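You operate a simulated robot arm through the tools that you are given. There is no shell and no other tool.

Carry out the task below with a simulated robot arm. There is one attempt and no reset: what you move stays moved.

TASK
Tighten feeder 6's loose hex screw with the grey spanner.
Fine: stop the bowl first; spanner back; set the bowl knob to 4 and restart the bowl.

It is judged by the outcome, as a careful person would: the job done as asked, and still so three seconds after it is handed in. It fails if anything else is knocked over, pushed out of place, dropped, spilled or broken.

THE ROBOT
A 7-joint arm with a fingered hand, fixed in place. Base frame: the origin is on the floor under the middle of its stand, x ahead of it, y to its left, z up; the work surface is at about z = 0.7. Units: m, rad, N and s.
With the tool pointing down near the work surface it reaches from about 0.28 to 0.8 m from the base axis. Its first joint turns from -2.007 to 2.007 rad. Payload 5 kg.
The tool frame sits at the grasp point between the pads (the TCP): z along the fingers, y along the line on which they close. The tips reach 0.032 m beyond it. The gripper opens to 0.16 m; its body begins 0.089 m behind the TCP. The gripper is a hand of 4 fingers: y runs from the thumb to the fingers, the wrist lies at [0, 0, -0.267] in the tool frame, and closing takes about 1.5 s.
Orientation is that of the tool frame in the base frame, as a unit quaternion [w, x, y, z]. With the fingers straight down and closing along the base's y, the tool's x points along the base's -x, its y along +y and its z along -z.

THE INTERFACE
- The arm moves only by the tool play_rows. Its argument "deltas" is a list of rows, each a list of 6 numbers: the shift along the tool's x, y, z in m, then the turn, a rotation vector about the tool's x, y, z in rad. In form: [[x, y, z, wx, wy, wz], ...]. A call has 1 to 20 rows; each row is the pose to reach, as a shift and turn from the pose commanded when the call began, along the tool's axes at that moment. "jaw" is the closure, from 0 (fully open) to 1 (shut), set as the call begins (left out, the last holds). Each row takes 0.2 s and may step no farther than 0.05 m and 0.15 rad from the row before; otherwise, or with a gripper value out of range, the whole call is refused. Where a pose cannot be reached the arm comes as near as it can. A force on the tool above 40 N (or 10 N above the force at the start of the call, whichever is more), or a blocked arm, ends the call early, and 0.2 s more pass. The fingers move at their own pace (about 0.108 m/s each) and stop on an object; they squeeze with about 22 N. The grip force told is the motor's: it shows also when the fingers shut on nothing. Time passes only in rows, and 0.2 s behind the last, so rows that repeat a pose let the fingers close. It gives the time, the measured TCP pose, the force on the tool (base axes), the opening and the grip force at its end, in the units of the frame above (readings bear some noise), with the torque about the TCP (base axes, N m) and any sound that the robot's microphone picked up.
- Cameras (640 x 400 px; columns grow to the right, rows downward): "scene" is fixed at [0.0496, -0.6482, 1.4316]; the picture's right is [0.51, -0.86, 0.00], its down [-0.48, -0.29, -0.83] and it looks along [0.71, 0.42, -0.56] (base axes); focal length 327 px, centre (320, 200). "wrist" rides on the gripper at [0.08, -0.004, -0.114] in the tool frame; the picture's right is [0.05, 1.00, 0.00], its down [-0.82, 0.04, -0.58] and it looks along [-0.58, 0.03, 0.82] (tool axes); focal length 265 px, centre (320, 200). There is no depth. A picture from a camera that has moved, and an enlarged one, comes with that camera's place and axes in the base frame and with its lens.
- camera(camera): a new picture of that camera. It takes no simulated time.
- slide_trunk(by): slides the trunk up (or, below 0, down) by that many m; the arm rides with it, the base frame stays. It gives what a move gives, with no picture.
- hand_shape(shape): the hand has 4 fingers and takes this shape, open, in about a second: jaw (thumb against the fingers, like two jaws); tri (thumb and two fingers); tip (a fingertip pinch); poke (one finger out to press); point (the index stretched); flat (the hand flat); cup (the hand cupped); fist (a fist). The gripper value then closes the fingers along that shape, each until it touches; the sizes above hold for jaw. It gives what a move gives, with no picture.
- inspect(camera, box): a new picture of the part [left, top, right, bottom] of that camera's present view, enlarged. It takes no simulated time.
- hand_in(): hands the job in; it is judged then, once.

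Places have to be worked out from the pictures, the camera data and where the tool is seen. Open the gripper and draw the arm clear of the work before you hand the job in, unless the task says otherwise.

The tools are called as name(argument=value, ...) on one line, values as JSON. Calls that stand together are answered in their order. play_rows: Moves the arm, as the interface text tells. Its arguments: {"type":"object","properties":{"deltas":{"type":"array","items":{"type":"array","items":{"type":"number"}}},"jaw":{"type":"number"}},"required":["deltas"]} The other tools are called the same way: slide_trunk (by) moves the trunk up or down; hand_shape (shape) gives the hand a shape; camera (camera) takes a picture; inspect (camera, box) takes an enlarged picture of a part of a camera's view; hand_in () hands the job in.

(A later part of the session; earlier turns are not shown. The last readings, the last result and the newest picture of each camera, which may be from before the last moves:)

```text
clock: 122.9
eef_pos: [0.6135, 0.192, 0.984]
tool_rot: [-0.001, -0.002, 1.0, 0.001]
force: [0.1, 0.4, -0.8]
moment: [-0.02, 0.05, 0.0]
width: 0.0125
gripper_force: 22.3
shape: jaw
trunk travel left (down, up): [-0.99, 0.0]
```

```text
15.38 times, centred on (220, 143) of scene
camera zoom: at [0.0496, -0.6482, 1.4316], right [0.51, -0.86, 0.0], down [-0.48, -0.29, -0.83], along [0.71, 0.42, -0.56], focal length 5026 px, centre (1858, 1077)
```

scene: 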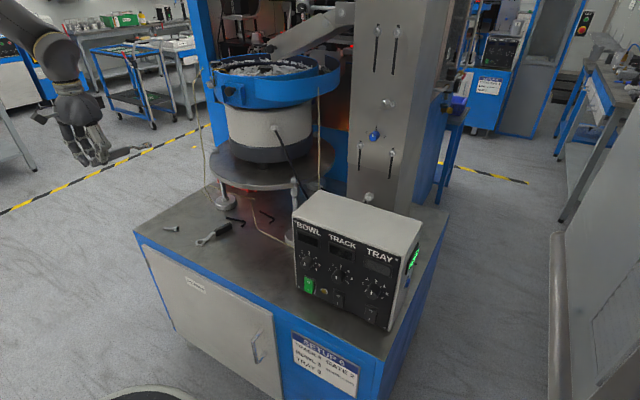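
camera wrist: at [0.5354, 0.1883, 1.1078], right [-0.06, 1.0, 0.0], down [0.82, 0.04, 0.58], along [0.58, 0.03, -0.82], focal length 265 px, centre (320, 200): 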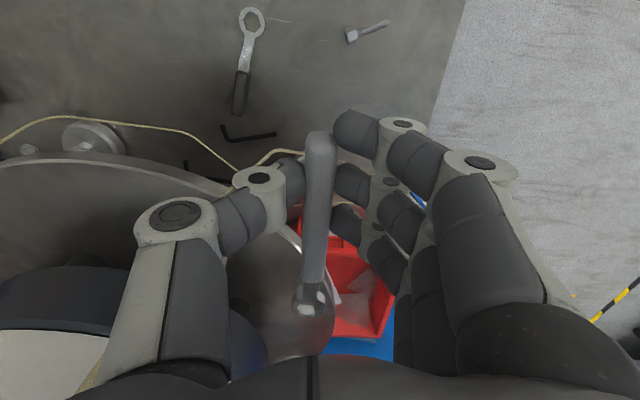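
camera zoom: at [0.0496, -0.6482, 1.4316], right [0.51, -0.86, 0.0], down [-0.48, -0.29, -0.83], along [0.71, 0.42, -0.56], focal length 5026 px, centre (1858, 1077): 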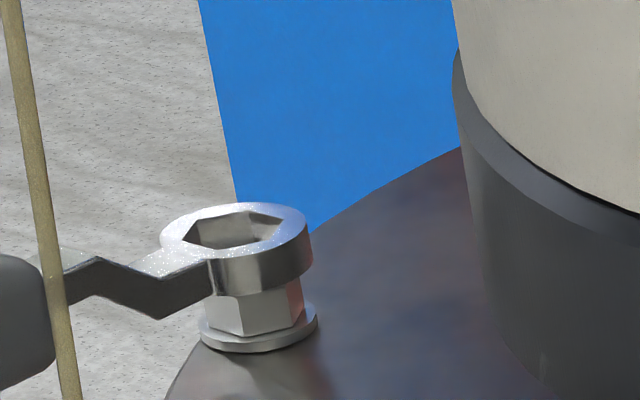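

Laterally aligned. I lower a further 2 mm to near touching and check the front gap in the hole.

play_rows(deltas=[[0, 0, 0.001, 0, 0, 0], [0, 0, 0.002, 0, 0, 0], [0, 0, 0.003, 0, 0, 0], [0, 0, 0.003, 0, 0, 0]])

inspect(camera="wrist", box=[297, 294, 321, 314])

inspect(camera="scene", box=[205, 130, 235, 156])

```text
clock: 123.9
eef_pos: [0.6136, 0.1907, 0.983]
tool_rot: [-0.001, -0.002, 1.0, 0.001]
force: [0.1, -0.4, -1.7]
moment: [-0.02, 0.06, 0.0]
width: 0.0123
gripper_force: 21.8
shape: jaw
trunk travel left (down, up): [-0.99, 0.0]
```

```text
16.00 times, centred on (309, 304) of wrist
camera zoom: at [0.5333, 0.1871, 1.0958], right [-0.06, 1.0, 0.0], down [0.82, 0.04, 0.58], along [0.58, 0.03, -0.82], focal length 4246 px, centre (496, -1464)
```

zoom: 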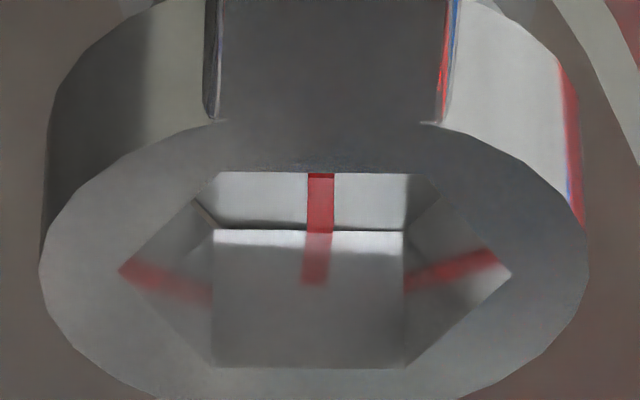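

```text
15.38 times, centred on (220, 143) of scene
camera zoom: at [0.0496, -0.6482, 1.4316], right [0.51, -0.86, 0.0], down [-0.48, -0.29, -0.83], along [0.71, 0.42, -0.56], focal length 5026 px, centre (1858, 1077)
```

zoom: 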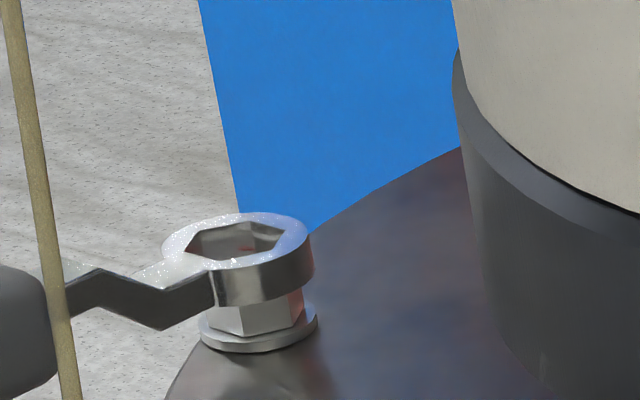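

The head fits neatly inside the hole outline now with no contact. I lower in small steps to engage.

play_rows(deltas=[[0, 0, 0.001, 0, 0, 0], [0, 0, 0.002, 0, 0, 0], [0, 0, 0.003, 0, 0, 0], [0, 0, 0.004, 0, 0, 0], [0, 0, 0.004, 0, 0, 0]])

inspect(camera="wrist", box=[297, 294, 321, 314])

inspect(camera="scene", box=[205, 130, 235, 156])

```text
clock: 125.1
eef_pos: [0.6137, 0.1915, 0.9775]
tool_rot: [0.0, -0.002, 1.0, 0.001]
force: [0.6, 0.0, -0.2]
moment: [0.0, -0.1, 0.05]
width: 0.0126
gripper_force: 22.0
shape: jaw
trunk travel left (down, up): [-0.99, 0.0]
```

```text
16.00 times, centred on (309, 304) of wrist
camera zoom: at [0.5332, 0.1869, 1.092], right [-0.06, 1.0, 0.0], down [0.82, 0.04, 0.58], along [0.58, 0.03, -0.82], focal length 4246 px, centre (496, -1464)
```

zoom: 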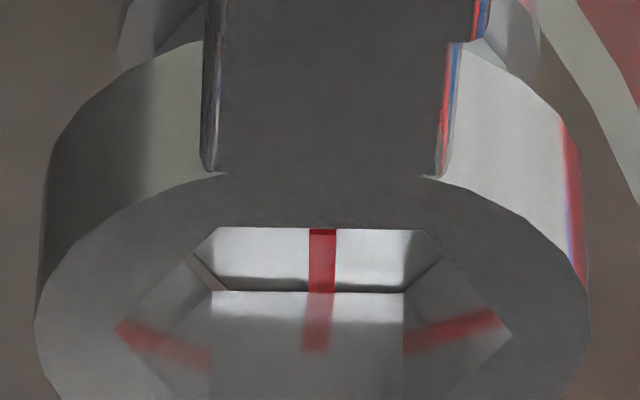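

```text
15.38 times, centred on (220, 143) of scene
camera zoom: at [0.0496, -0.6482, 1.4316], right [0.51, -0.86, 0.0], down [-0.48, -0.29, -0.83], along [0.71, 0.42, -0.56], focal length 5026 px, centre (1858, 1077)
```

zoom: 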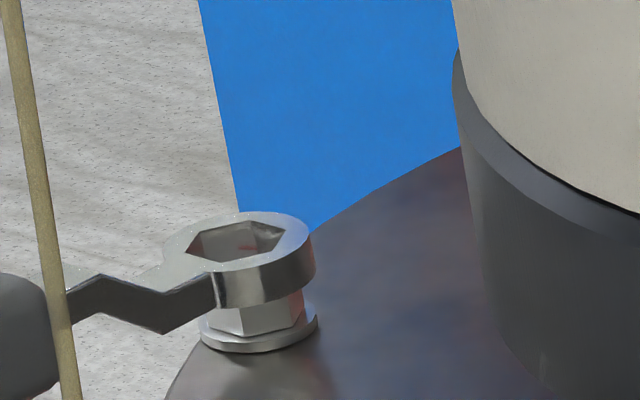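

Light contact at the rim. I repeat the small circular search that worked before.

play_rows(deltas=[[0, 0.0005, 0, 0, 0, 0], [-0.0004, 0.0008, 0.0003, 0, 0, 0], [-0.0008, 0.0005, 0.0005, 0, 0, 0], [-0.0009, 0, 0.0005, 0, 0, 0], [-0.0006, -0.0006, 0.0005, 0, 0, 0], [0, -0.0009, 0.0005, 0, 0, 0], [0.0006, -0.0006, 0.0005, 0, 0, 0], [0.0009, 0, 0.0005, 0, 0, 0], [0.0009, 0.0006, 0.0005, 0, 0, 0], [0.0005, 0.0011, 0.0005, 0, 0, 0], [-0.0002, 0.0012, 0.0005, 0, 0, 0], [-0.0008, 0.0009, 0.0005, 0, 0, 0], [-0.0004, 0.0003, 0.0005, 0, 0, 0], [0, 0, 0.0005, 0, 0, 0]])

inspect(camera="wrist", box=[297, 294, 321, 314])

inspect(camera="scene", box=[205, 130, 235, 156])

```text
clock: 128.1
eef_pos: [0.6148, 0.192, 0.978]
tool_rot: [-0.001, -0.001, 1.0, 0.001]
force: [0.1, 0.1, 0.7]
moment: [0.03, -0.13, 0.04]
width: 0.0126
gripper_force: 21.5
shape: jaw
trunk travel left (down, up): [-0.99, 0.0]
```

```text
16.00 times, centred on (309, 304) of wrist
camera zoom: at [0.5334, 0.1872, 1.0912], right [-0.06, 1.0, 0.0], down [0.82, 0.04, 0.58], along [0.58, 0.03, -0.82], focal length 4246 px, centre (496, -1464)
```

zoom: 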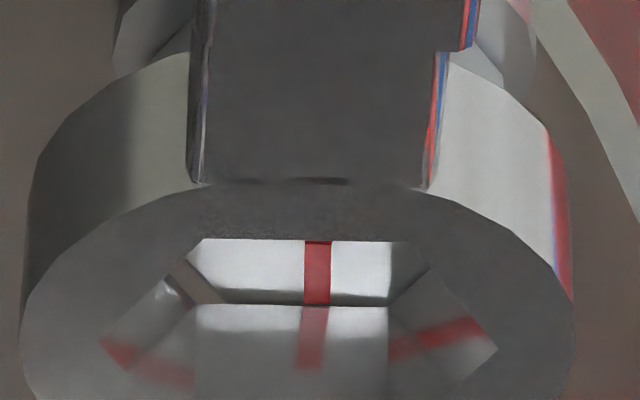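

```text
15.38 times, centred on (220, 143) of scene
camera zoom: at [0.0496, -0.6482, 1.4316], right [0.51, -0.86, 0.0], down [-0.48, -0.29, -0.83], along [0.71, 0.42, -0.56], focal length 5026 px, centre (1858, 1077)
```

zoom: 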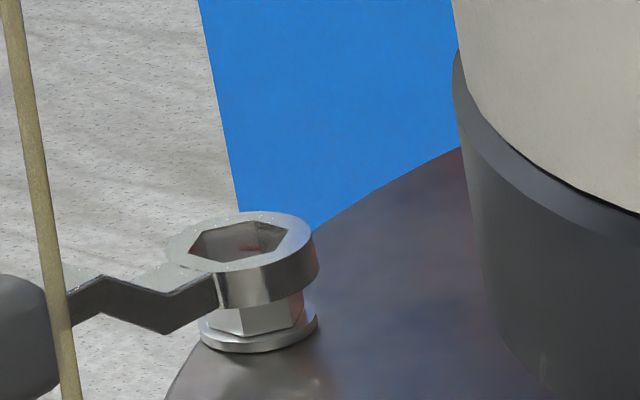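

Not yet in; the head is now on the right side of the hole, so the ring needs +y. I search again with a +y bias and slightly larger amplitude.

play_rows(deltas=[[0, 0.0007, 0, 0, 0, 0], [0, 0.0013, 0, 0, 0, 0], [-0.0004, 0.0016, 0.0003, 0, 0, 0], [-0.0009, 0.0013, 0.0003, 0, 0, 0], [-0.001, 0.0008, 0.0003, 0, 0, 0], [-0.0005, 0.0005, 0.0003, 0, 0, 0], [0.0002, 0.0006, 0.0003, 0, 0, 0], [0.0007, 0.0011, 0.0003, 0, 0, 0], [0.0005, 0.0016, 0.0003, 0, 0, 0], [-0.0002, 0.0018, 0.0003, 0, 0, 0], [-0.0009, 0.0016, 0.0003, 0, 0, 0]])

inspect(camera="wrist", box=[297, 294, 321, 314])

inspect(camera="scene", box=[205, 130, 235, 156])

```text
clock: 130.5
eef_pos: [0.6145, 0.1935, 0.9768]
tool_rot: [-0.002, -0.002, 1.0, 0.0]
force: [-0.8, 0.4, -1.0]
moment: [0.03, -0.12, 0.02]
width: 0.0124
gripper_force: 22.2
shape: jaw
trunk travel left (down, up): [-0.99, 0.0]
```

```text
16.00 times, centred on (309, 304) of wrist
camera zoom: at [0.5342, 0.1885, 1.0912], right [-0.06, 1.0, 0.0], down [0.82, 0.04, 0.58], along [0.58, 0.03, -0.82], focal length 4246 px, centre (496, -1464)
```

zoom: 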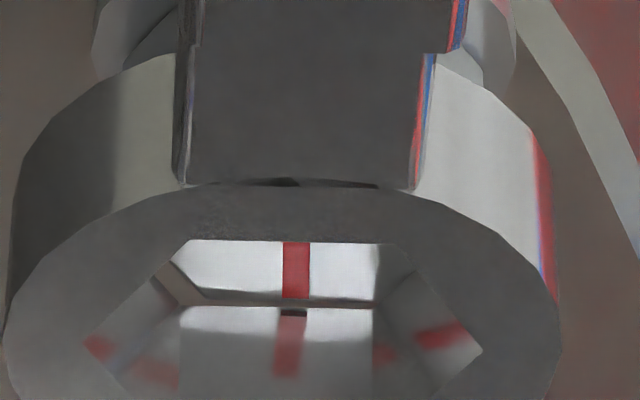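

```text
15.38 times, centred on (220, 143) of scene
camera zoom: at [0.0496, -0.6482, 1.4316], right [0.51, -0.86, 0.0], down [-0.48, -0.29, -0.83], along [0.71, 0.42, -0.56], focal length 5026 px, centre (1858, 1077)
```

zoom: 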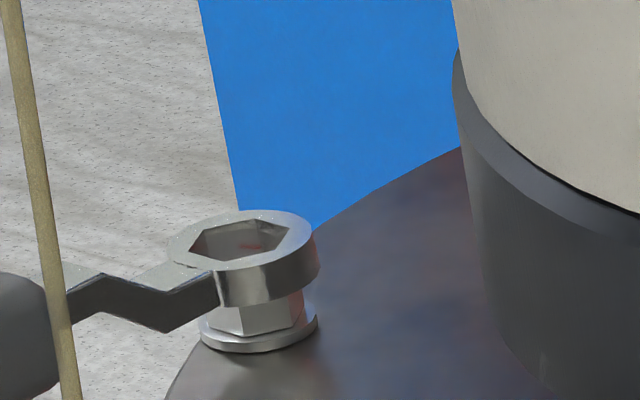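

The ring sticks to the head while unloaded offsets are fine; measurements also hint at a ~2° roll of the spanner (right side low) that eats the clearance. I lift clear, re-centre, and apply a -2° roll about the handle axis.

play_rows(deltas=[[0, 0, -0.004, 0, 0, 0], [0, 0, -0.009, 0, 0, 0], [0.0009, -0.0025, -0.009, -0.02, 0, 0], [0.0009, -0.0025, -0.009, -0.035, 0, 0], [0.0009, -0.0025, -0.009, -0.035, 0, 0]])

inspect(camera="wrist", box=[290, 291, 326, 317])

inspect(camera="wrist", box=[290, 262, 330, 292])

inspect(camera="scene", box=[205, 130, 235, 156])

```text
clock: 131.7
eef_pos: [0.6137, 0.1923, 0.986]
tool_rot: [-0.001, -0.002, 1.0, 0.018]
force: [0.2, -0.3, -2.1]
moment: [-0.01, 0.06, 0.01]
width: 0.0122
gripper_force: 21.4
shape: jaw
trunk travel left (down, up): [-0.99, 0.0]
```

```text
15.38 times, centred on (308, 304) of wrist
camera zoom: at [0.5334, 0.1822, 1.1001], right [-0.06, 1.0, 0.04], down [0.82, 0.02, 0.58], along [0.57, 0.06, -0.82], focal length 4083 px, centre (505, -1400)
```

zoom: 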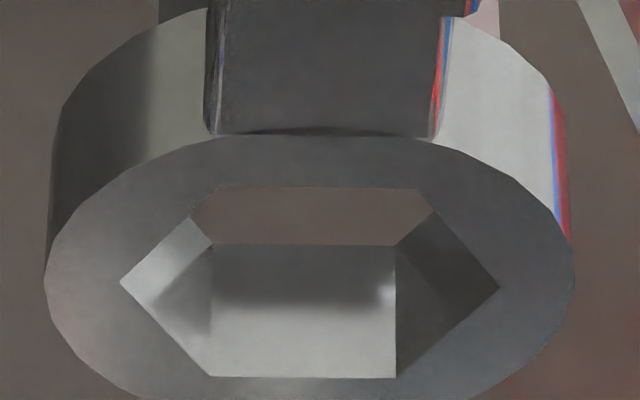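

```text
13.33 times, centred on (310, 277) of wrist
camera zoom: at [0.5334, 0.1822, 1.1001], right [-0.06, 1.0, 0.04], down [0.82, 0.02, 0.58], along [0.57, 0.06, -0.82], focal length 3539 px, centre (453, -827)
```

zoom: 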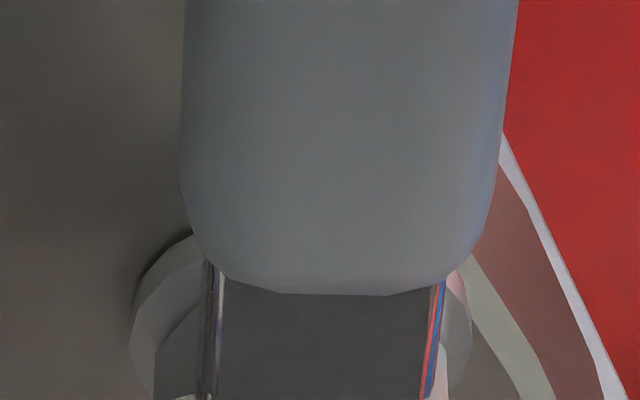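

```text
15.38 times, centred on (220, 143) of scene
camera zoom: at [0.0496, -0.6482, 1.4316], right [0.51, -0.86, 0.0], down [-0.48, -0.29, -0.83], along [0.71, 0.42, -0.56], focal length 5026 px, centre (1858, 1077)
```

zoom: 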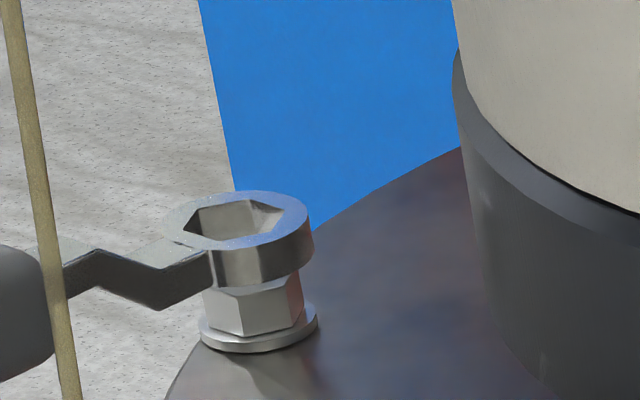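

I shift +0.8 mm in y, lower close to contact, and judge by the hole view.

play_rows(deltas=[[0, 0.0008, 0.001, 0, 0, 0], [0, 0.0008, 0.003, 0, 0, 0], [0, 0.0008, 0.0045, 0, 0, 0], [0, 0.0008, 0.0045, 0, 0, 0]])

inspect(camera="wrist", box=[297, 294, 321, 314])

inspect(camera="scene", box=[205, 130, 235, 156])

```text
clock: 132.7
eef_pos: [0.613, 0.192, 0.9832]
tool_rot: [0.0, -0.003, 1.0, 0.018]
force: [0.2, -1.0, -1.0]
moment: [-0.01, 0.05, -0.02]
width: 0.0123
gripper_force: 22.3
shape: jaw
trunk travel left (down, up): [-0.99, 0.0]
```

```text
16.00 times, centred on (309, 304) of wrist
camera zoom: at [0.5334, 0.1831, 1.0953], right [-0.06, 1.0, 0.04], down [0.82, 0.02, 0.58], along [0.57, 0.06, -0.82], focal length 4246 px, centre (496, -1464)
```

zoom: 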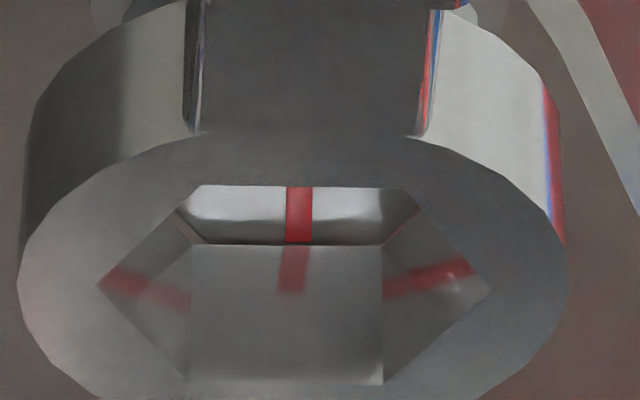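

```text
15.38 times, centred on (220, 143) of scene
camera zoom: at [0.0496, -0.6482, 1.4316], right [0.51, -0.86, 0.0], down [-0.48, -0.29, -0.83], along [0.71, 0.42, -0.56], focal length 5026 px, centre (1858, 1077)
```

zoom: 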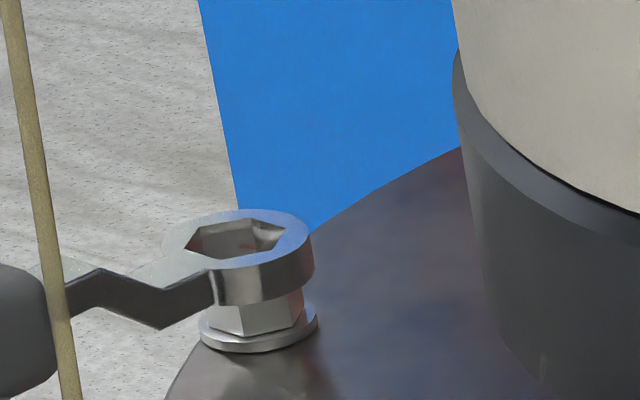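

Looks centred with thin even gaps. I lower another 4 mm.

play_rows(deltas=[[0, 0, 0.001, 0, 0, 0], [0, -0.0001, 0.002, 0, 0, 0], [0, -0.0001, 0.003, 0, 0, 0], [0, -0.0001, 0.004, 0, 0, 0], [0, -0.0001, 0.004, 0, 0, 0]])

inspect(camera="wrist", box=[297, 294, 321, 314])

inspect(camera="scene", box=[205, 130, 235, 156])

```text
clock: 133.9
eef_pos: [0.6147, 0.1926, 0.9771]
tool_rot: [0.0, -0.002, 1.0, 0.018]
force: [-0.5, 0.0, 0.0]
moment: [0.0, -0.09, 0.0]
width: 0.0124
gripper_force: 22.0
shape: jaw
trunk travel left (down, up): [-0.99, 0.0]
```

```text
16.00 times, centred on (309, 304) of wrist
camera zoom: at [0.5333, 0.1832, 1.0914], right [-0.06, 1.0, 0.04], down [0.82, 0.02, 0.58], along [0.58, 0.06, -0.82], focal length 4246 px, centre (496, -1464)
```

zoom: 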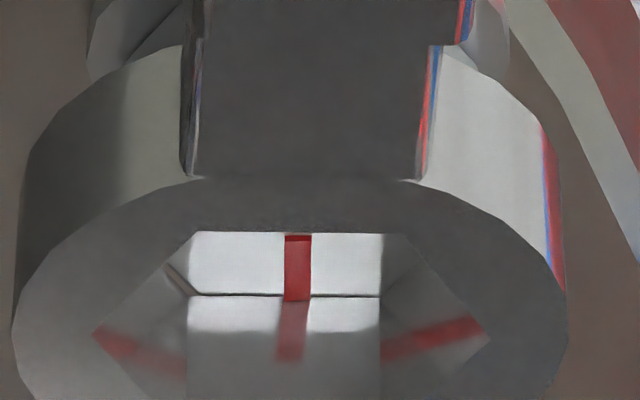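

```text
15.38 times, centred on (220, 143) of scene
camera zoom: at [0.0496, -0.6482, 1.4316], right [0.51, -0.86, 0.0], down [-0.48, -0.29, -0.83], along [0.71, 0.42, -0.56], focal length 5026 px, centre (1858, 1077)
```

zoom: 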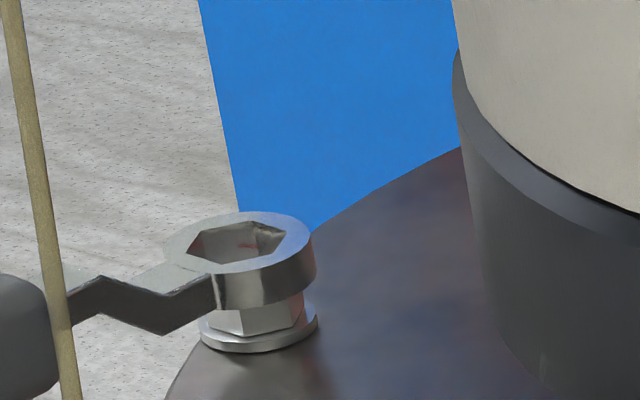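

The roll correction made the gaps parallel; now it needs about -0.4 mm in x and +0.2 mm in y. I lift, shift and lower.

play_rows(deltas=[[0, 0, -0.004, 0, 0, 0], [-0.0004, 0.0002, -0.006, 0, 0, 0], [-0.0004, 0.0002, -0.003, 0, 0, 0], [-0.0004, 0.0002, -0.001, 0, 0, 0], [-0.0004, 0.0002, 0.0, 0, 0, 0], [-0.0004, 0.0002, 0.0, 0, 0, 0]])

inspect(camera="wrist", box=[297, 294, 321, 314])

```text
clock: 135.3
eef_pos: [0.6139, 0.1921, 0.978]
tool_rot: [-0.001, -0.002, 1.0, 0.018]
force: [-0.4, 0.8, -0.2]
moment: [0.02, -0.13, 0.02]
width: 0.0124
gripper_force: 21.9
shape: jaw
trunk travel left (down, up): [-0.99, 0.0]
```

```text
16.00 times, centred on (309, 304) of wrist
camera zoom: at [0.5339, 0.1833, 1.091], right [-0.06, 1.0, 0.04], down [0.82, 0.02, 0.58], along [0.58, 0.06, -0.82], focal length 4246 px, centre (496, -1464)
```

zoom: 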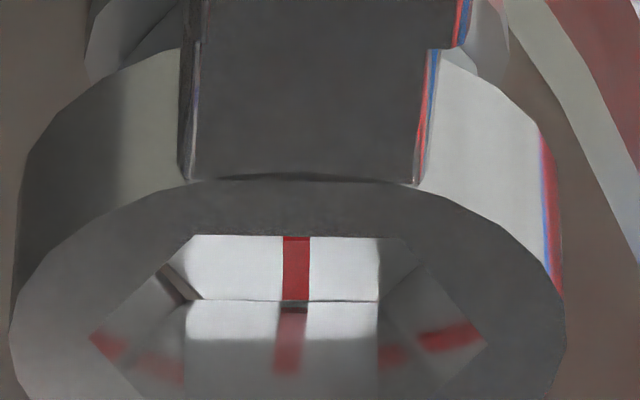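

Head is touching the right side; I lift, shift (-0.2, +0.5) mm, and lower again.

play_rows(deltas=[[0, 0, -0.005, 0, 0, 0], [-0.0002, 0.0005, -0.007, 0, 0, 0], [-0.0002, 0.0005, -0.003, 0, 0, 0], [-0.0002, 0.0005, -0.001, 0, 0, 0], [-0.0002, 0.0005, 0.0, 0, 0, 0], [-0.0002, 0.0005, 0.0, 0, 0, 0]])

inspect(camera="wrist", box=[297, 294, 321, 314])

```text
clock: 136.7
eef_pos: [0.6153, 0.1935, 0.9779]
tool_rot: [-0.001, -0.002, 1.0, 0.018]
force: [0.3, -0.6, -0.3]
moment: [0.02, -0.09, 0.02]
width: 0.0126
gripper_force: 21.8
shape: jaw
trunk travel left (down, up): [-0.99, 0.0]
```

```text
16.00 times, centred on (309, 304) of wrist
camera zoom: at [0.5343, 0.1835, 1.0915], right [-0.06, 1.0, 0.04], down [0.82, 0.02, 0.58], along [0.58, 0.06, -0.82], focal length 4246 px, centre (496, -1464)
```

zoom: 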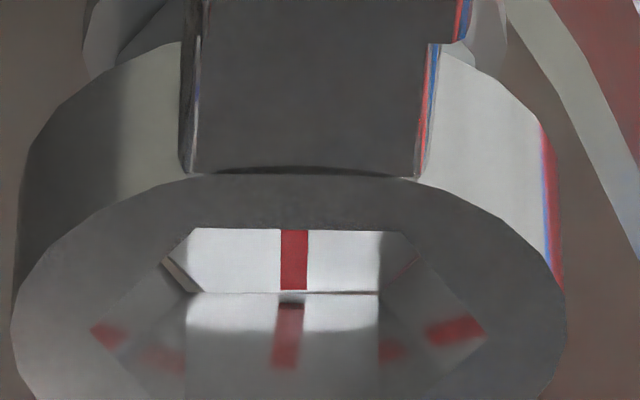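

Gaps look good all around. I add a little more downward bias and run the circular search again here.

play_rows(deltas=[[0, 0.0004, 0.0005, 0, 0, 0], [-0.0005, 0.0006, 0.001, 0, 0, 0], [-0.0009, 0.0003, 0.001, 0, 0, 0], [-0.0009, -0.0003, 0.001, 0, 0, 0], [-0.0004, -0.0007, 0.001, 0, 0, 0], [0.0003, -0.0007, 0.001, 0, 0, 0], [0.0008, -0.0002, 0.001, 0, 0, 0], [0.0009, 0.0005, 0.001, 0, 0, 0], [0.0005, 0.001, 0.001, 0, 0, 0], [-0.0003, 0.0012, 0.001, 0, 0, 0], [-0.001, 0.0008, 0.001, 0, 0, 0], [-0.0012, 0, 0.001, 0, 0, 0], [-0.0006, -0.0003, 0.001, 0, 0, 0]])

inspect(camera="wrist", box=[297, 294, 321, 314])

inspect(camera="scene", box=[205, 130, 235, 156])

```text
clock: 139.5
eef_pos: [0.615, 0.1927, 0.9769]
tool_rot: [-0.001, -0.002, 1.0, 0.017]
force: [3.7, 0.3, -1.0]
moment: [-0.04, -0.02, 0.0]
width: 0.0123
gripper_force: 21.4
shape: jaw
trunk travel left (down, up): [-0.99, 0.0]
```

```text
16.00 times, centred on (309, 304) of wrist
camera zoom: at [0.535, 0.1837, 1.0901], right [-0.06, 1.0, 0.04], down [0.82, 0.02, 0.58], along [0.57, 0.06, -0.82], focal length 4246 px, centre (496, -1464)
```

zoom: 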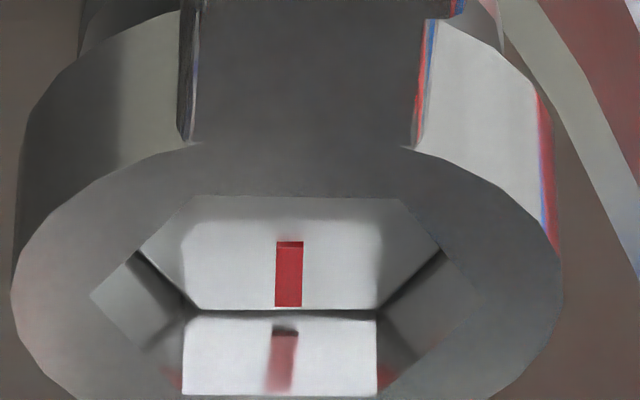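

```text
15.38 times, centred on (220, 143) of scene
camera zoom: at [0.0496, -0.6482, 1.4316], right [0.51, -0.86, 0.0], down [-0.48, -0.29, -0.83], along [0.71, 0.42, -0.56], focal length 5026 px, centre (1858, 1077)
```

zoom: 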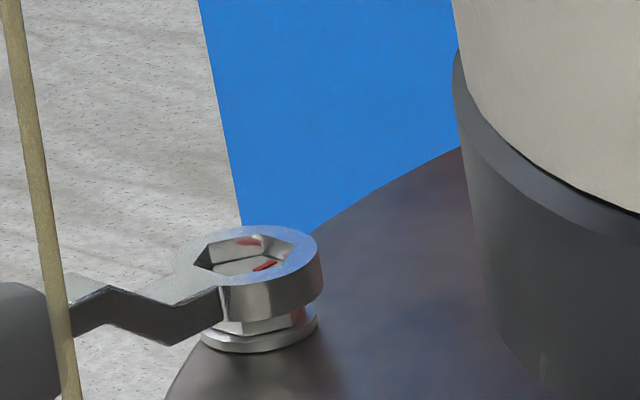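

It dropped in. I relieve the side load and lower to full depth.

play_rows(deltas=[[-0.0004, 0, 0.001, 0, 0, 0], [-0.0004, -0.0001, 0.0025, 0, 0, 0], [-0.0004, -0.0001, 0.004, 0, 0, 0], [-0.0004, -0.0002, 0.005, 0, 0, 0], [-0.0004, -0.0002, 0.005, 0, 0, 0]])

inspect(camera="scene", box=[205, 130, 235, 156])

camera(camera="wrist")

```text
clock: 140.7
eef_pos: [0.6153, 0.1922, 0.9716]
tool_rot: [0.0, -0.002, 1.0, 0.019]
force: [0.2, -0.2, -1.0]
moment: [0.0, 0.01, 0.01]
width: 0.0125
gripper_force: 22.1
shape: jaw
trunk travel left (down, up): [-0.99, 0.0]
```

```text
15.38 times, centred on (220, 143) of scene
camera zoom: at [0.0496, -0.6482, 1.4316], right [0.51, -0.86, 0.0], down [-0.48, -0.29, -0.83], along [0.71, 0.42, -0.56], focal length 5026 px, centre (1858, 1077)
```

zoom: 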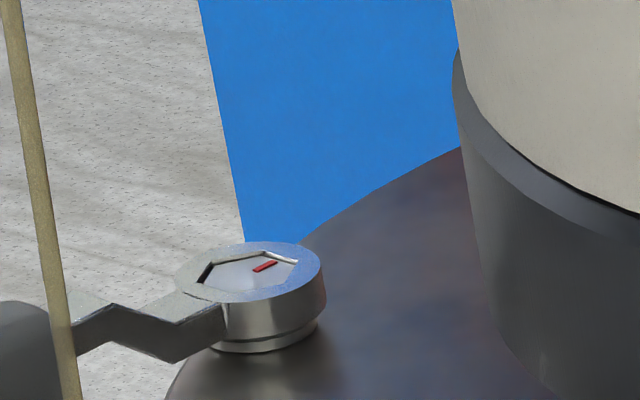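

```text
taken
camera wrist: at [0.535, 0.1836, 1.0854], right [-0.06, 1.0, 0.04], down [0.82, 0.02, 0.58], along [0.57, 0.06, -0.82], focal length 265 px, centre (320, 200)
```

wrist: 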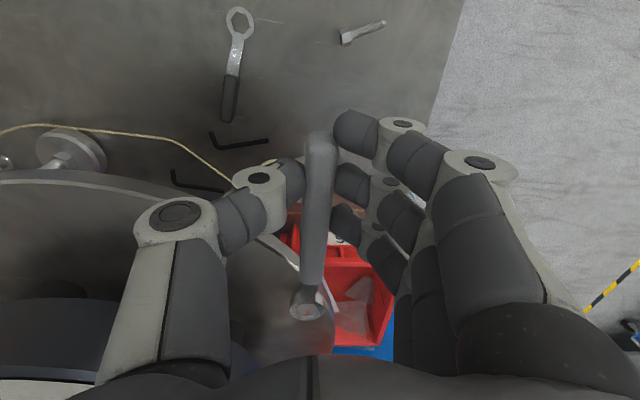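

Fully seated at φ≈180°, forces near zero. I turn clockwise 0.4 rad about the screw (d≈0.141), compensating the small roll.

play_rows(deltas=[[-0.0002, 0.00704, 0.0002, 0, -0.0018, 0.05], [-0.0007, 0.01406, 0.0005, 0, -0.0035, 0.1], [-0.0016, 0.02105, 0.0007, 0, -0.0053, 0.15], [-0.0028, 0.02799, 0.001, 0, -0.007, 0.2], [-0.0044, 0.03485, 0.0012, 0, -0.0088, 0.25], [-0.0063, 0.04163, 0.0015, 0, -0.0105, 0.3], [-0.0086, 0.0483, 0.0017, 0, -0.0123, 0.35], [-0.0111, 0.05485, 0.0019, 0, -0.014, 0.4], [-0.0111, 0.05485, 0.0019, 0, -0.014, 0.4]])

inspect(camera="scene", box=[205, 130, 235, 156])

inspect(camera="wrist", box=[290, 280, 330, 320])

```text
clock: 142.7
eef_pos: [0.6265, 0.2481, 0.9722]
tool_rot: [0.002, 0.197, 0.98, 0.018]
force: [7.5, -1.3, -1.2]
moment: [-0.08, -0.16, 0.08]
width: 0.0124
gripper_force: 22.1
shape: jaw
trunk travel left (down, up): [-0.99, 0.0]
```

```text
15.38 times, centred on (220, 143) of scene
camera zoom: at [0.0496, -0.6482, 1.4316], right [0.51, -0.86, 0.0], down [-0.48, -0.29, -0.83], along [0.71, 0.42, -0.56], focal length 5026 px, centre (1858, 1077)
```

zoom: 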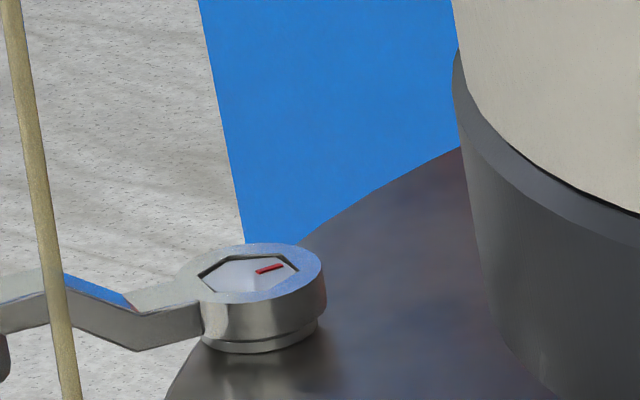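

```text
10.00 times, centred on (310, 300) of wrist
camera zoom: at [0.5499, 0.2702, 1.0853], right [0.34, 0.94, 0.04], down [0.76, -0.3, 0.58], along [0.55, -0.17, -0.82], focal length 2654 px, centre (420, -800)
```

zoom: 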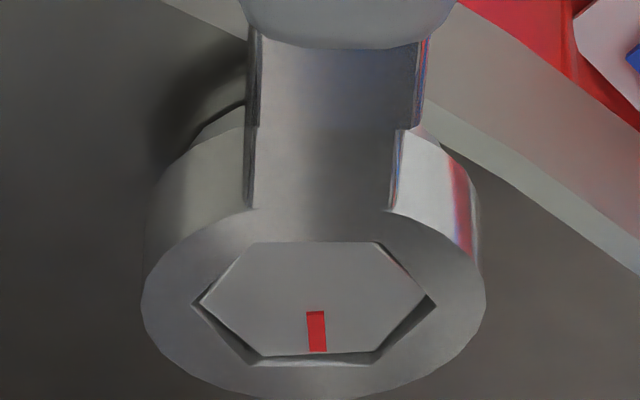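

The mark keeps turning; torque is still low. There's a small radial load, so I shift 0.8 mm inward and continue another 0.4 rad.

play_rows(deltas=[[-0.001, 0.007, 0.0002, 0, -0.0018, 0.05], [-0.0015, 0.01398, 0.0005, 0, -0.0035, 0.1], [-0.0024, 0.02092, 0.0007, 0, -0.0053, 0.15], [-0.0036, 0.02781, 0.001, 0, -0.007, 0.2], [-0.0052, 0.03464, 0.0012, 0, -0.0088, 0.25], [-0.0071, 0.04137, 0.0015, 0, -0.0105, 0.3], [-0.0093, 0.048, 0.0017, 0, -0.0123, 0.35], [-0.0118, 0.0545, 0.0019, 0, -0.014, 0.4], [-0.0118, 0.0545, 0.0019, 0, -0.014, 0.4]])

inspect(camera="scene", box=[205, 130, 235, 156])

inspect(camera="wrist", box=[290, 280, 330, 320])

```text
clock: 144.7
eef_pos: [0.6588, 0.2936, 0.9717]
tool_rot: [0.007, 0.389, 0.921, 0.017]
force: [3.5, -3.0, 0.0]
moment: [-0.05, -0.06, 0.18]
width: 0.0125
gripper_force: 22.0
shape: jaw
trunk travel left (down, up): [-0.99, 0.0]
```

```text
15.38 times, centred on (220, 143) of scene
camera zoom: at [0.0496, -0.6482, 1.4316], right [0.51, -0.86, 0.0], down [-0.48, -0.29, -0.83], along [0.71, 0.42, -0.56], focal length 5026 px, centre (1858, 1077)
```

zoom: 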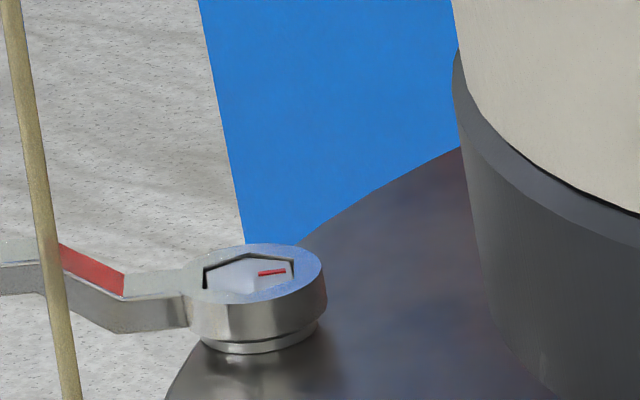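

```text
10.00 times, centred on (310, 300) of wrist
camera zoom: at [0.5966, 0.3443, 1.0853], right [0.68, 0.73, 0.03], down [0.59, -0.57, 0.58], along [0.44, -0.37, -0.82], focal length 2654 px, centre (420, -800)
```

zoom: 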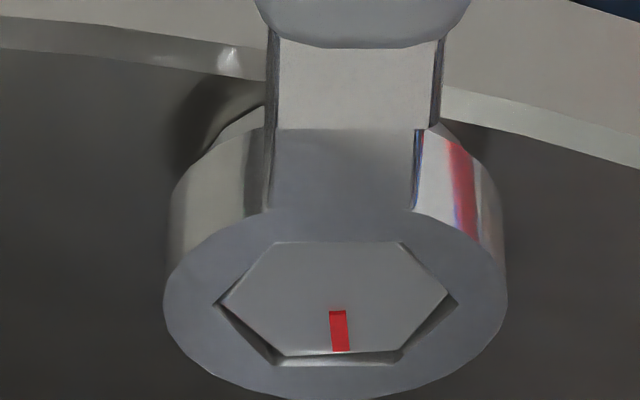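

Still turning freely with slightly rising resistance. I continue 0.3 rad toward the reach limit.

play_rows(deltas=[[-0.0006, 0.007, 0.0002, 0, -0.0018, 0.05], [-0.0011, 0.01398, 0.0005, 0, -0.0035, 0.1], [-0.002, 0.02092, 0.0007, 0, -0.0053, 0.15], [-0.0032, 0.02781, 0.001, 0, -0.007, 0.2], [-0.0048, 0.03464, 0.0012, 0, -0.0088, 0.25], [-0.0067, 0.04137, 0.0015, 0, -0.0105, 0.3], [-0.0067, 0.04137, 0.0015, 0, -0.0105, 0.3]])

inspect(camera="scene", box=[205, 130, 235, 156])

inspect(camera="wrist", box=[290, 280, 330, 320])

```text
clock: 146.3
eef_pos: [0.6938, 0.3178, 0.9708]
tool_rot: [0.008, 0.522, 0.853, 0.015]
force: [1.5, -1.2, -1.0]
moment: [-0.04, -0.05, 0.21]
width: 0.0123
gripper_force: 21.7
shape: jaw
trunk travel left (down, up): [-0.99, 0.0]
```

```text
15.38 times, centred on (220, 143) of scene
camera zoom: at [0.0496, -0.6482, 1.4316], right [0.51, -0.86, 0.0], down [-0.48, -0.29, -0.83], along [0.71, 0.42, -0.56], focal length 5026 px, centre (1858, 1077)
```

zoom: 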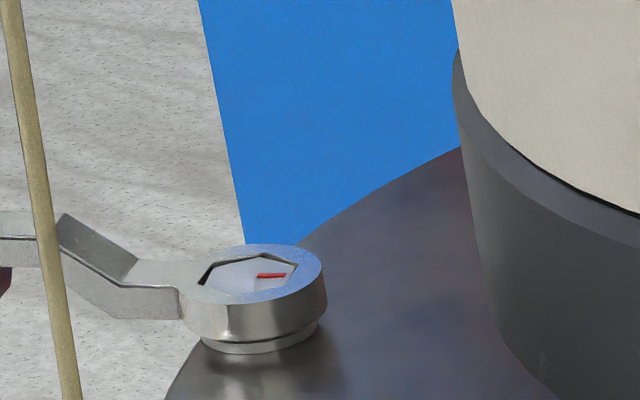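

```text
10.00 times, centred on (310, 300) of wrist
camera zoom: at [0.6489, 0.3852, 1.0855], right [0.86, 0.5, 0.03], down [0.39, -0.72, 0.58], along [0.31, -0.49, -0.82], focal length 2654 px, centre (420, -800)
```

zoom: 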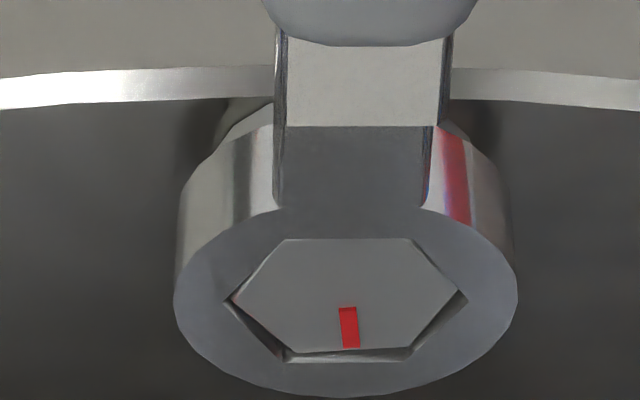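

About 88° total now, resistance still low (~0.2 N·m). I try to squeeze a little more out of this stroke.

play_rows(deltas=[[-0.0001, 0.0035, 0.0001, 0, -0.0009, 0.025], [-0.0002, 0.007, 0.0002, 0, -0.0018, 0.05], [-0.0004, 0.0105, 0.0004, 0, -0.0026, 0.075]])

```text
clock: 147.1
eef_pos: [0.6931, 0.3188, 0.972]
tool_rot: [0.009, 0.521, 0.854, 0.015]
force: [1.7, -0.3, -1.8]
moment: [-0.04, -0.06, 0.19]
width: 0.0123
gripper_force: 22.3
shape: jaw
out of reach, approached as far as the arm can: row 1, 2, 3
trunk travel left (down, up): [-0.99, 0.0]
```

I'm at the limit. I back off 3.5° within the play, lift the ring 25 mm straight up, then swing back about the screw axis to φ≈180° for the next bite.

play_rows(deltas=[[-0.0001, -0.0042, -0.0002, 0, 0.001, -0.03], [-0.0003, -0.0084, -0.0003, 0, 0.0021, -0.06], [-0.0003, -0.0081, -0.0083, 0, 0.0021, -0.06], [-0.0003, -0.0078, -0.0163, 0, 0.0021, -0.06], [-0.0003, -0.0075, -0.0253, 0, 0.0021, -0.06], [-0.0003, -0.0075, -0.0253, 0, 0.0021, -0.06]])

inspect(camera="scene", box=[205, 125, 235, 155])

```text
clock: 148.5
eef_pos: [0.6856, 0.3137, 0.9963]
tool_rot: [0.007, 0.496, 0.868, 0.015]
force: [-0.4, 0.6, -1.2]
moment: [0.08, 0.01, 0.03]
width: 0.0124
gripper_force: 21.9
shape: jaw
trunk travel left (down, up): [-0.99, 0.0]
```

```text
13.33 times, centred on (220, 140) of scene
camera zoom: at [0.0496, -0.6482, 1.4316], right [0.51, -0.86, 0.0], down [-0.48, -0.29, -0.83], along [0.71, 0.42, -0.56], focal length 4356 px, centre (1653, 1000)
```

zoom: 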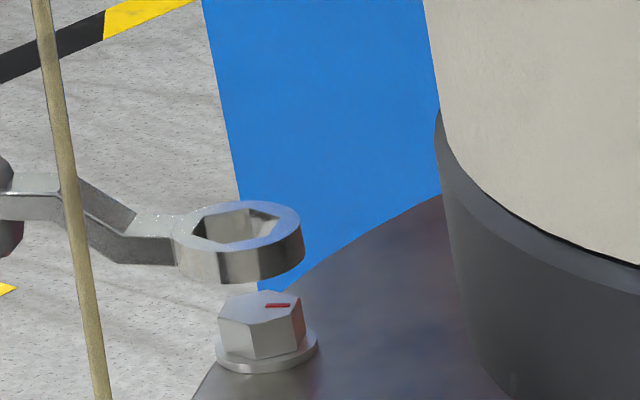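

Off cleanly. Now I swing the handle back CCW by ~59.5° about the screw axis at this hover height.

play_rows(deltas=[[-0.0014, -0.01954, -0.0007, 0, 0.0049, -0.14], [-0.0055, -0.03869, -0.0014, 0, 0.0098, -0.28], [-0.0121, -0.05709, -0.002, 0, 0.0147, -0.42], [-0.0214, -0.07436, -0.0026, 0, 0.0196, -0.56], [-0.0329, -0.09019, -0.0032, 0, 0.0245, -0.7], [-0.0466, -0.10425, -0.0036, 0, 0.0294, -0.84], [-0.062, -0.11627, -0.0041, 0, 0.0343, -0.98], [-0.0689, -0.1206, -0.0042, 0, 0.0363, -1.038], [-0.0689, -0.1206, -0.0042, 0, 0.0363, -1.038]])

inspect(camera="scene", box=[205, 130, 235, 156])

inspect(camera="wrist", box=[290, 262, 330, 292])

inspect(camera="wrist", box=[290, 291, 326, 317])

```text
clock: 150.5
eef_pos: [0.6155, 0.1924, 0.9982]
tool_rot: [-0.002, -0.002, 1.0, 0.019]
force: [0.0, -0.5, -1.5]
moment: [0.0, 0.05, -0.01]
width: 0.0119
gripper_force: 22.1
shape: jaw
trunk travel left (down, up): [-0.99, 0.0]
```

```text
15.38 times, centred on (220, 143) of scene
camera zoom: at [0.0496, -0.6482, 1.4316], right [0.51, -0.86, 0.0], down [-0.48, -0.29, -0.83], along [0.71, 0.42, -0.56], focal length 5026 px, centre (1858, 1077)
```

zoom: 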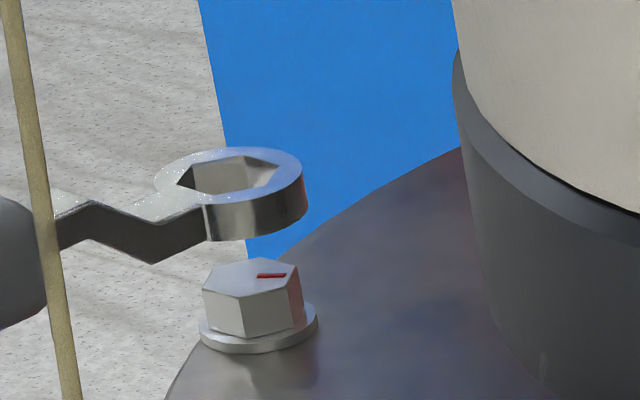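

```text
13.33 times, centred on (310, 277) of wrist
camera zoom: at [0.5355, 0.1841, 1.1108], right [-0.05, 1.0, 0.04], down [0.82, 0.02, 0.58], along [0.57, 0.06, -0.82], focal length 3539 px, centre (453, -827)
```

zoom: 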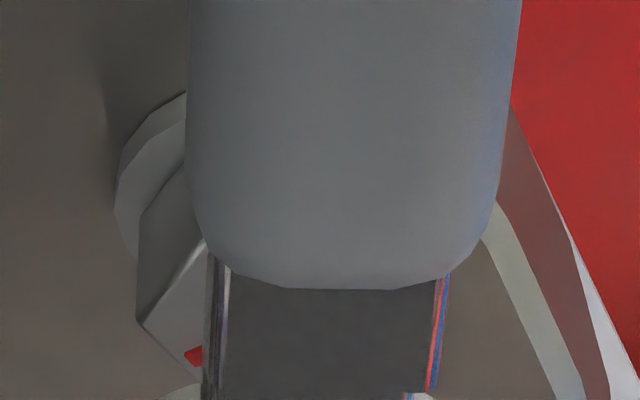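

```text
15.38 times, centred on (308, 304) of wrist
camera zoom: at [0.5355, 0.1841, 1.1108], right [-0.05, 1.0, 0.04], down [0.82, 0.02, 0.58], along [0.57, 0.06, -0.82], focal length 4083 px, centre (505, -1400)
```

zoom: 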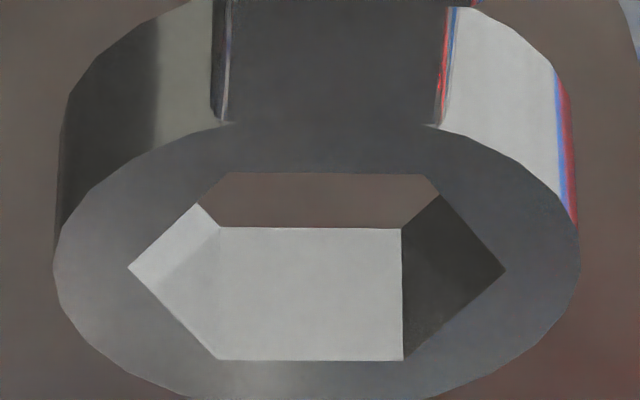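

Hand is back at the same spot. Slight residual (-0.8 mm y). I correct and lower to just above the head for a hole view.

play_rows(deltas=[[0.0004, -0.0007, 0.002, 0, 0, 0], [0.0004, -0.0009, 0.007, 0, 0, 0], [0.0004, -0.0011, 0.012, 0, 0, 0], [0.0004, -0.0012, 0.015, 0, 0, 0], [0.0004, -0.0012, 0.015, 0, 0, 0]])

inspect(camera="wrist", box=[297, 294, 321, 314])

inspect(camera="scene", box=[205, 130, 235, 156])

```text
clock: 151.7
eef_pos: [0.6159, 0.1925, 0.9813]
tool_rot: [-0.001, -0.001, 1.0, 0.019]
force: [0.0, 0.2, -0.2]
moment: [0.02, 0.08, 0.01]
width: 0.0123
gripper_force: 21.8
shape: jaw
trunk travel left (down, up): [-0.99, 0.0]
```

```text
16.00 times, centred on (309, 304) of wrist
camera zoom: at [0.5353, 0.1839, 1.0953], right [-0.05, 1.0, 0.04], down [0.82, 0.02, 0.58], along [0.57, 0.06, -0.82], focal length 4246 px, centre (496, -1464)
```

zoom: 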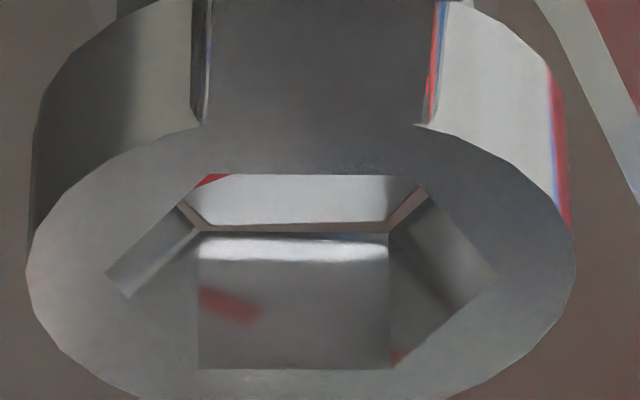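

```text
15.38 times, centred on (220, 143) of scene
camera zoom: at [0.0496, -0.6482, 1.4316], right [0.51, -0.86, 0.0], down [-0.48, -0.29, -0.83], along [0.71, 0.42, -0.56], focal length 5026 px, centre (1858, 1077)
```

zoom: 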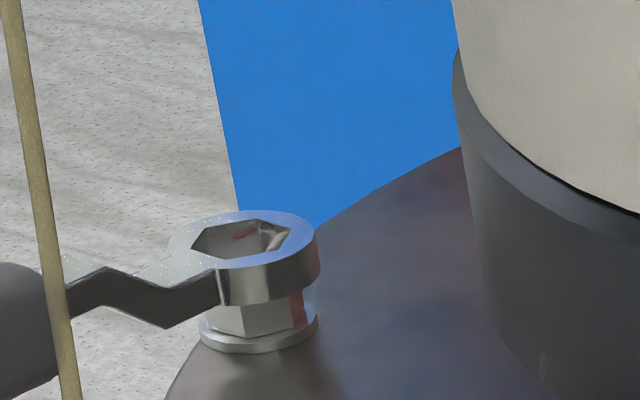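

Good position; the head looks ~3° CCW relative to the ring. I trim -0.05 rad about the ring and lower to contact.

play_rows(deltas=[[-0.0001, -0.0035, -0.0001, 0, 0.0009, -0.025], [-0.0002, -0.007, -0.0002, 0, 0.0018, -0.05], [-0.0002, -0.007, 0.001, 0, 0.0018, -0.05], [-0.0002, -0.007, 0.0025, 0, 0.0018, -0.05], [-0.0002, -0.007, 0.004, 0, 0.0018, -0.05], [-0.0002, -0.007, 0.005, 0, 0.0018, -0.05]])

inspect(camera="wrist", box=[297, 294, 321, 314])

inspect(camera="scene", box=[205, 130, 235, 156])

```text
clock: 153.1
eef_pos: [0.6151, 0.186, 0.9769]
tool_rot: [-0.002, -0.026, 0.999, 0.018]
force: [0.8, 0.5, -0.3]
moment: [0.02, -0.16, 0.05]
width: 0.0123
gripper_force: 22.0
shape: jaw
trunk travel left (down, up): [-0.99, 0.0]
```

```text
16.00 times, centred on (309, 304) of wrist
camera zoom: at [0.5362, 0.1728, 1.0903], right [-0.1, 0.99, 0.04], down [0.81, 0.06, 0.58], along [0.57, 0.09, -0.82], focal length 4246 px, centre (496, -1464)
```

zoom: 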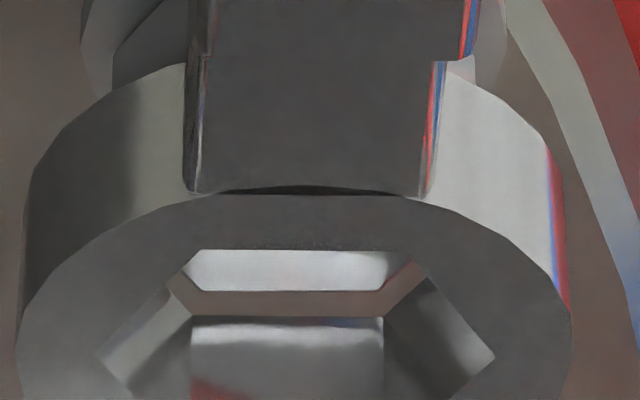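

```text
15.38 times, centred on (220, 143) of scene
camera zoom: at [0.0496, -0.6482, 1.4316], right [0.51, -0.86, 0.0], down [-0.48, -0.29, -0.83], along [0.71, 0.42, -0.56], focal length 5026 px, centre (1858, 1077)
```

zoom: 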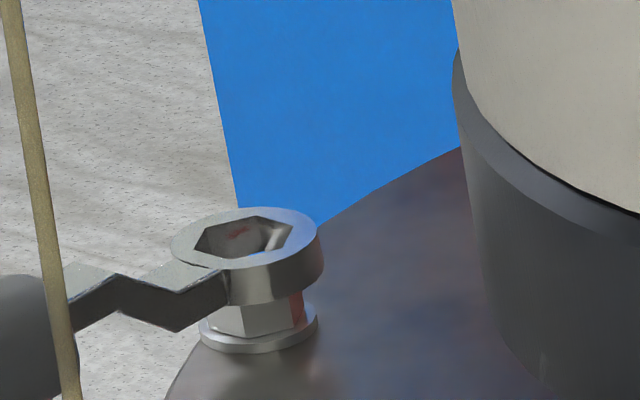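

Yaw is now parallel; the front gap is too large so the ring needs about +1.7 mm in x. I lift, shift and lower.

play_rows(deltas=[[0, 0, -0.005, 0, 0, 0], [0.0009, 0.0001, -0.007, 0, 0, 0], [0.0017, 0.0002, -0.007, 0, 0, 0], [0.0017, 0.0002, -0.004, 0, 0, 0], [0.0017, 0.0002, -0.002, 0, 0, 0], [0.0017, 0.0002, -0.001, 0, 0, 0]])

inspect(camera="wrist", box=[297, 294, 321, 314])

```text
clock: 154.5
eef_pos: [0.6145, 0.1854, 0.9778]
tool_rot: [-0.001, -0.026, 1.0, 0.018]
force: [-0.2, 0.8, -0.2]
moment: [0.0, -0.08, -0.01]
width: 0.0124
gripper_force: 22.5
shape: jaw
trunk travel left (down, up): [-0.99, 0.0]
```

```text
16.00 times, centred on (309, 304) of wrist
camera zoom: at [0.5343, 0.1729, 1.0913], right [-0.1, 0.99, 0.04], down [0.81, 0.06, 0.58], along [0.57, 0.09, -0.82], focal length 4246 px, centre (496, -1464)
```

zoom: 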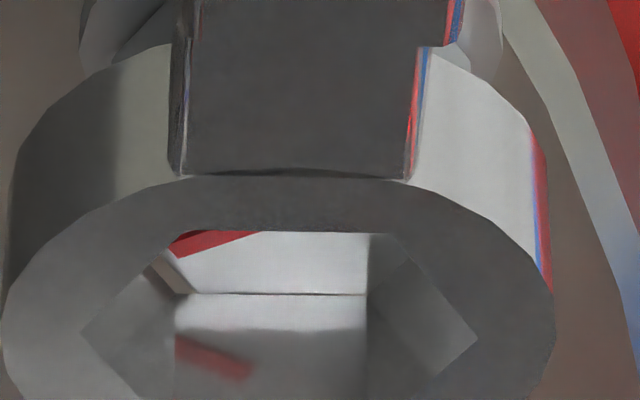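

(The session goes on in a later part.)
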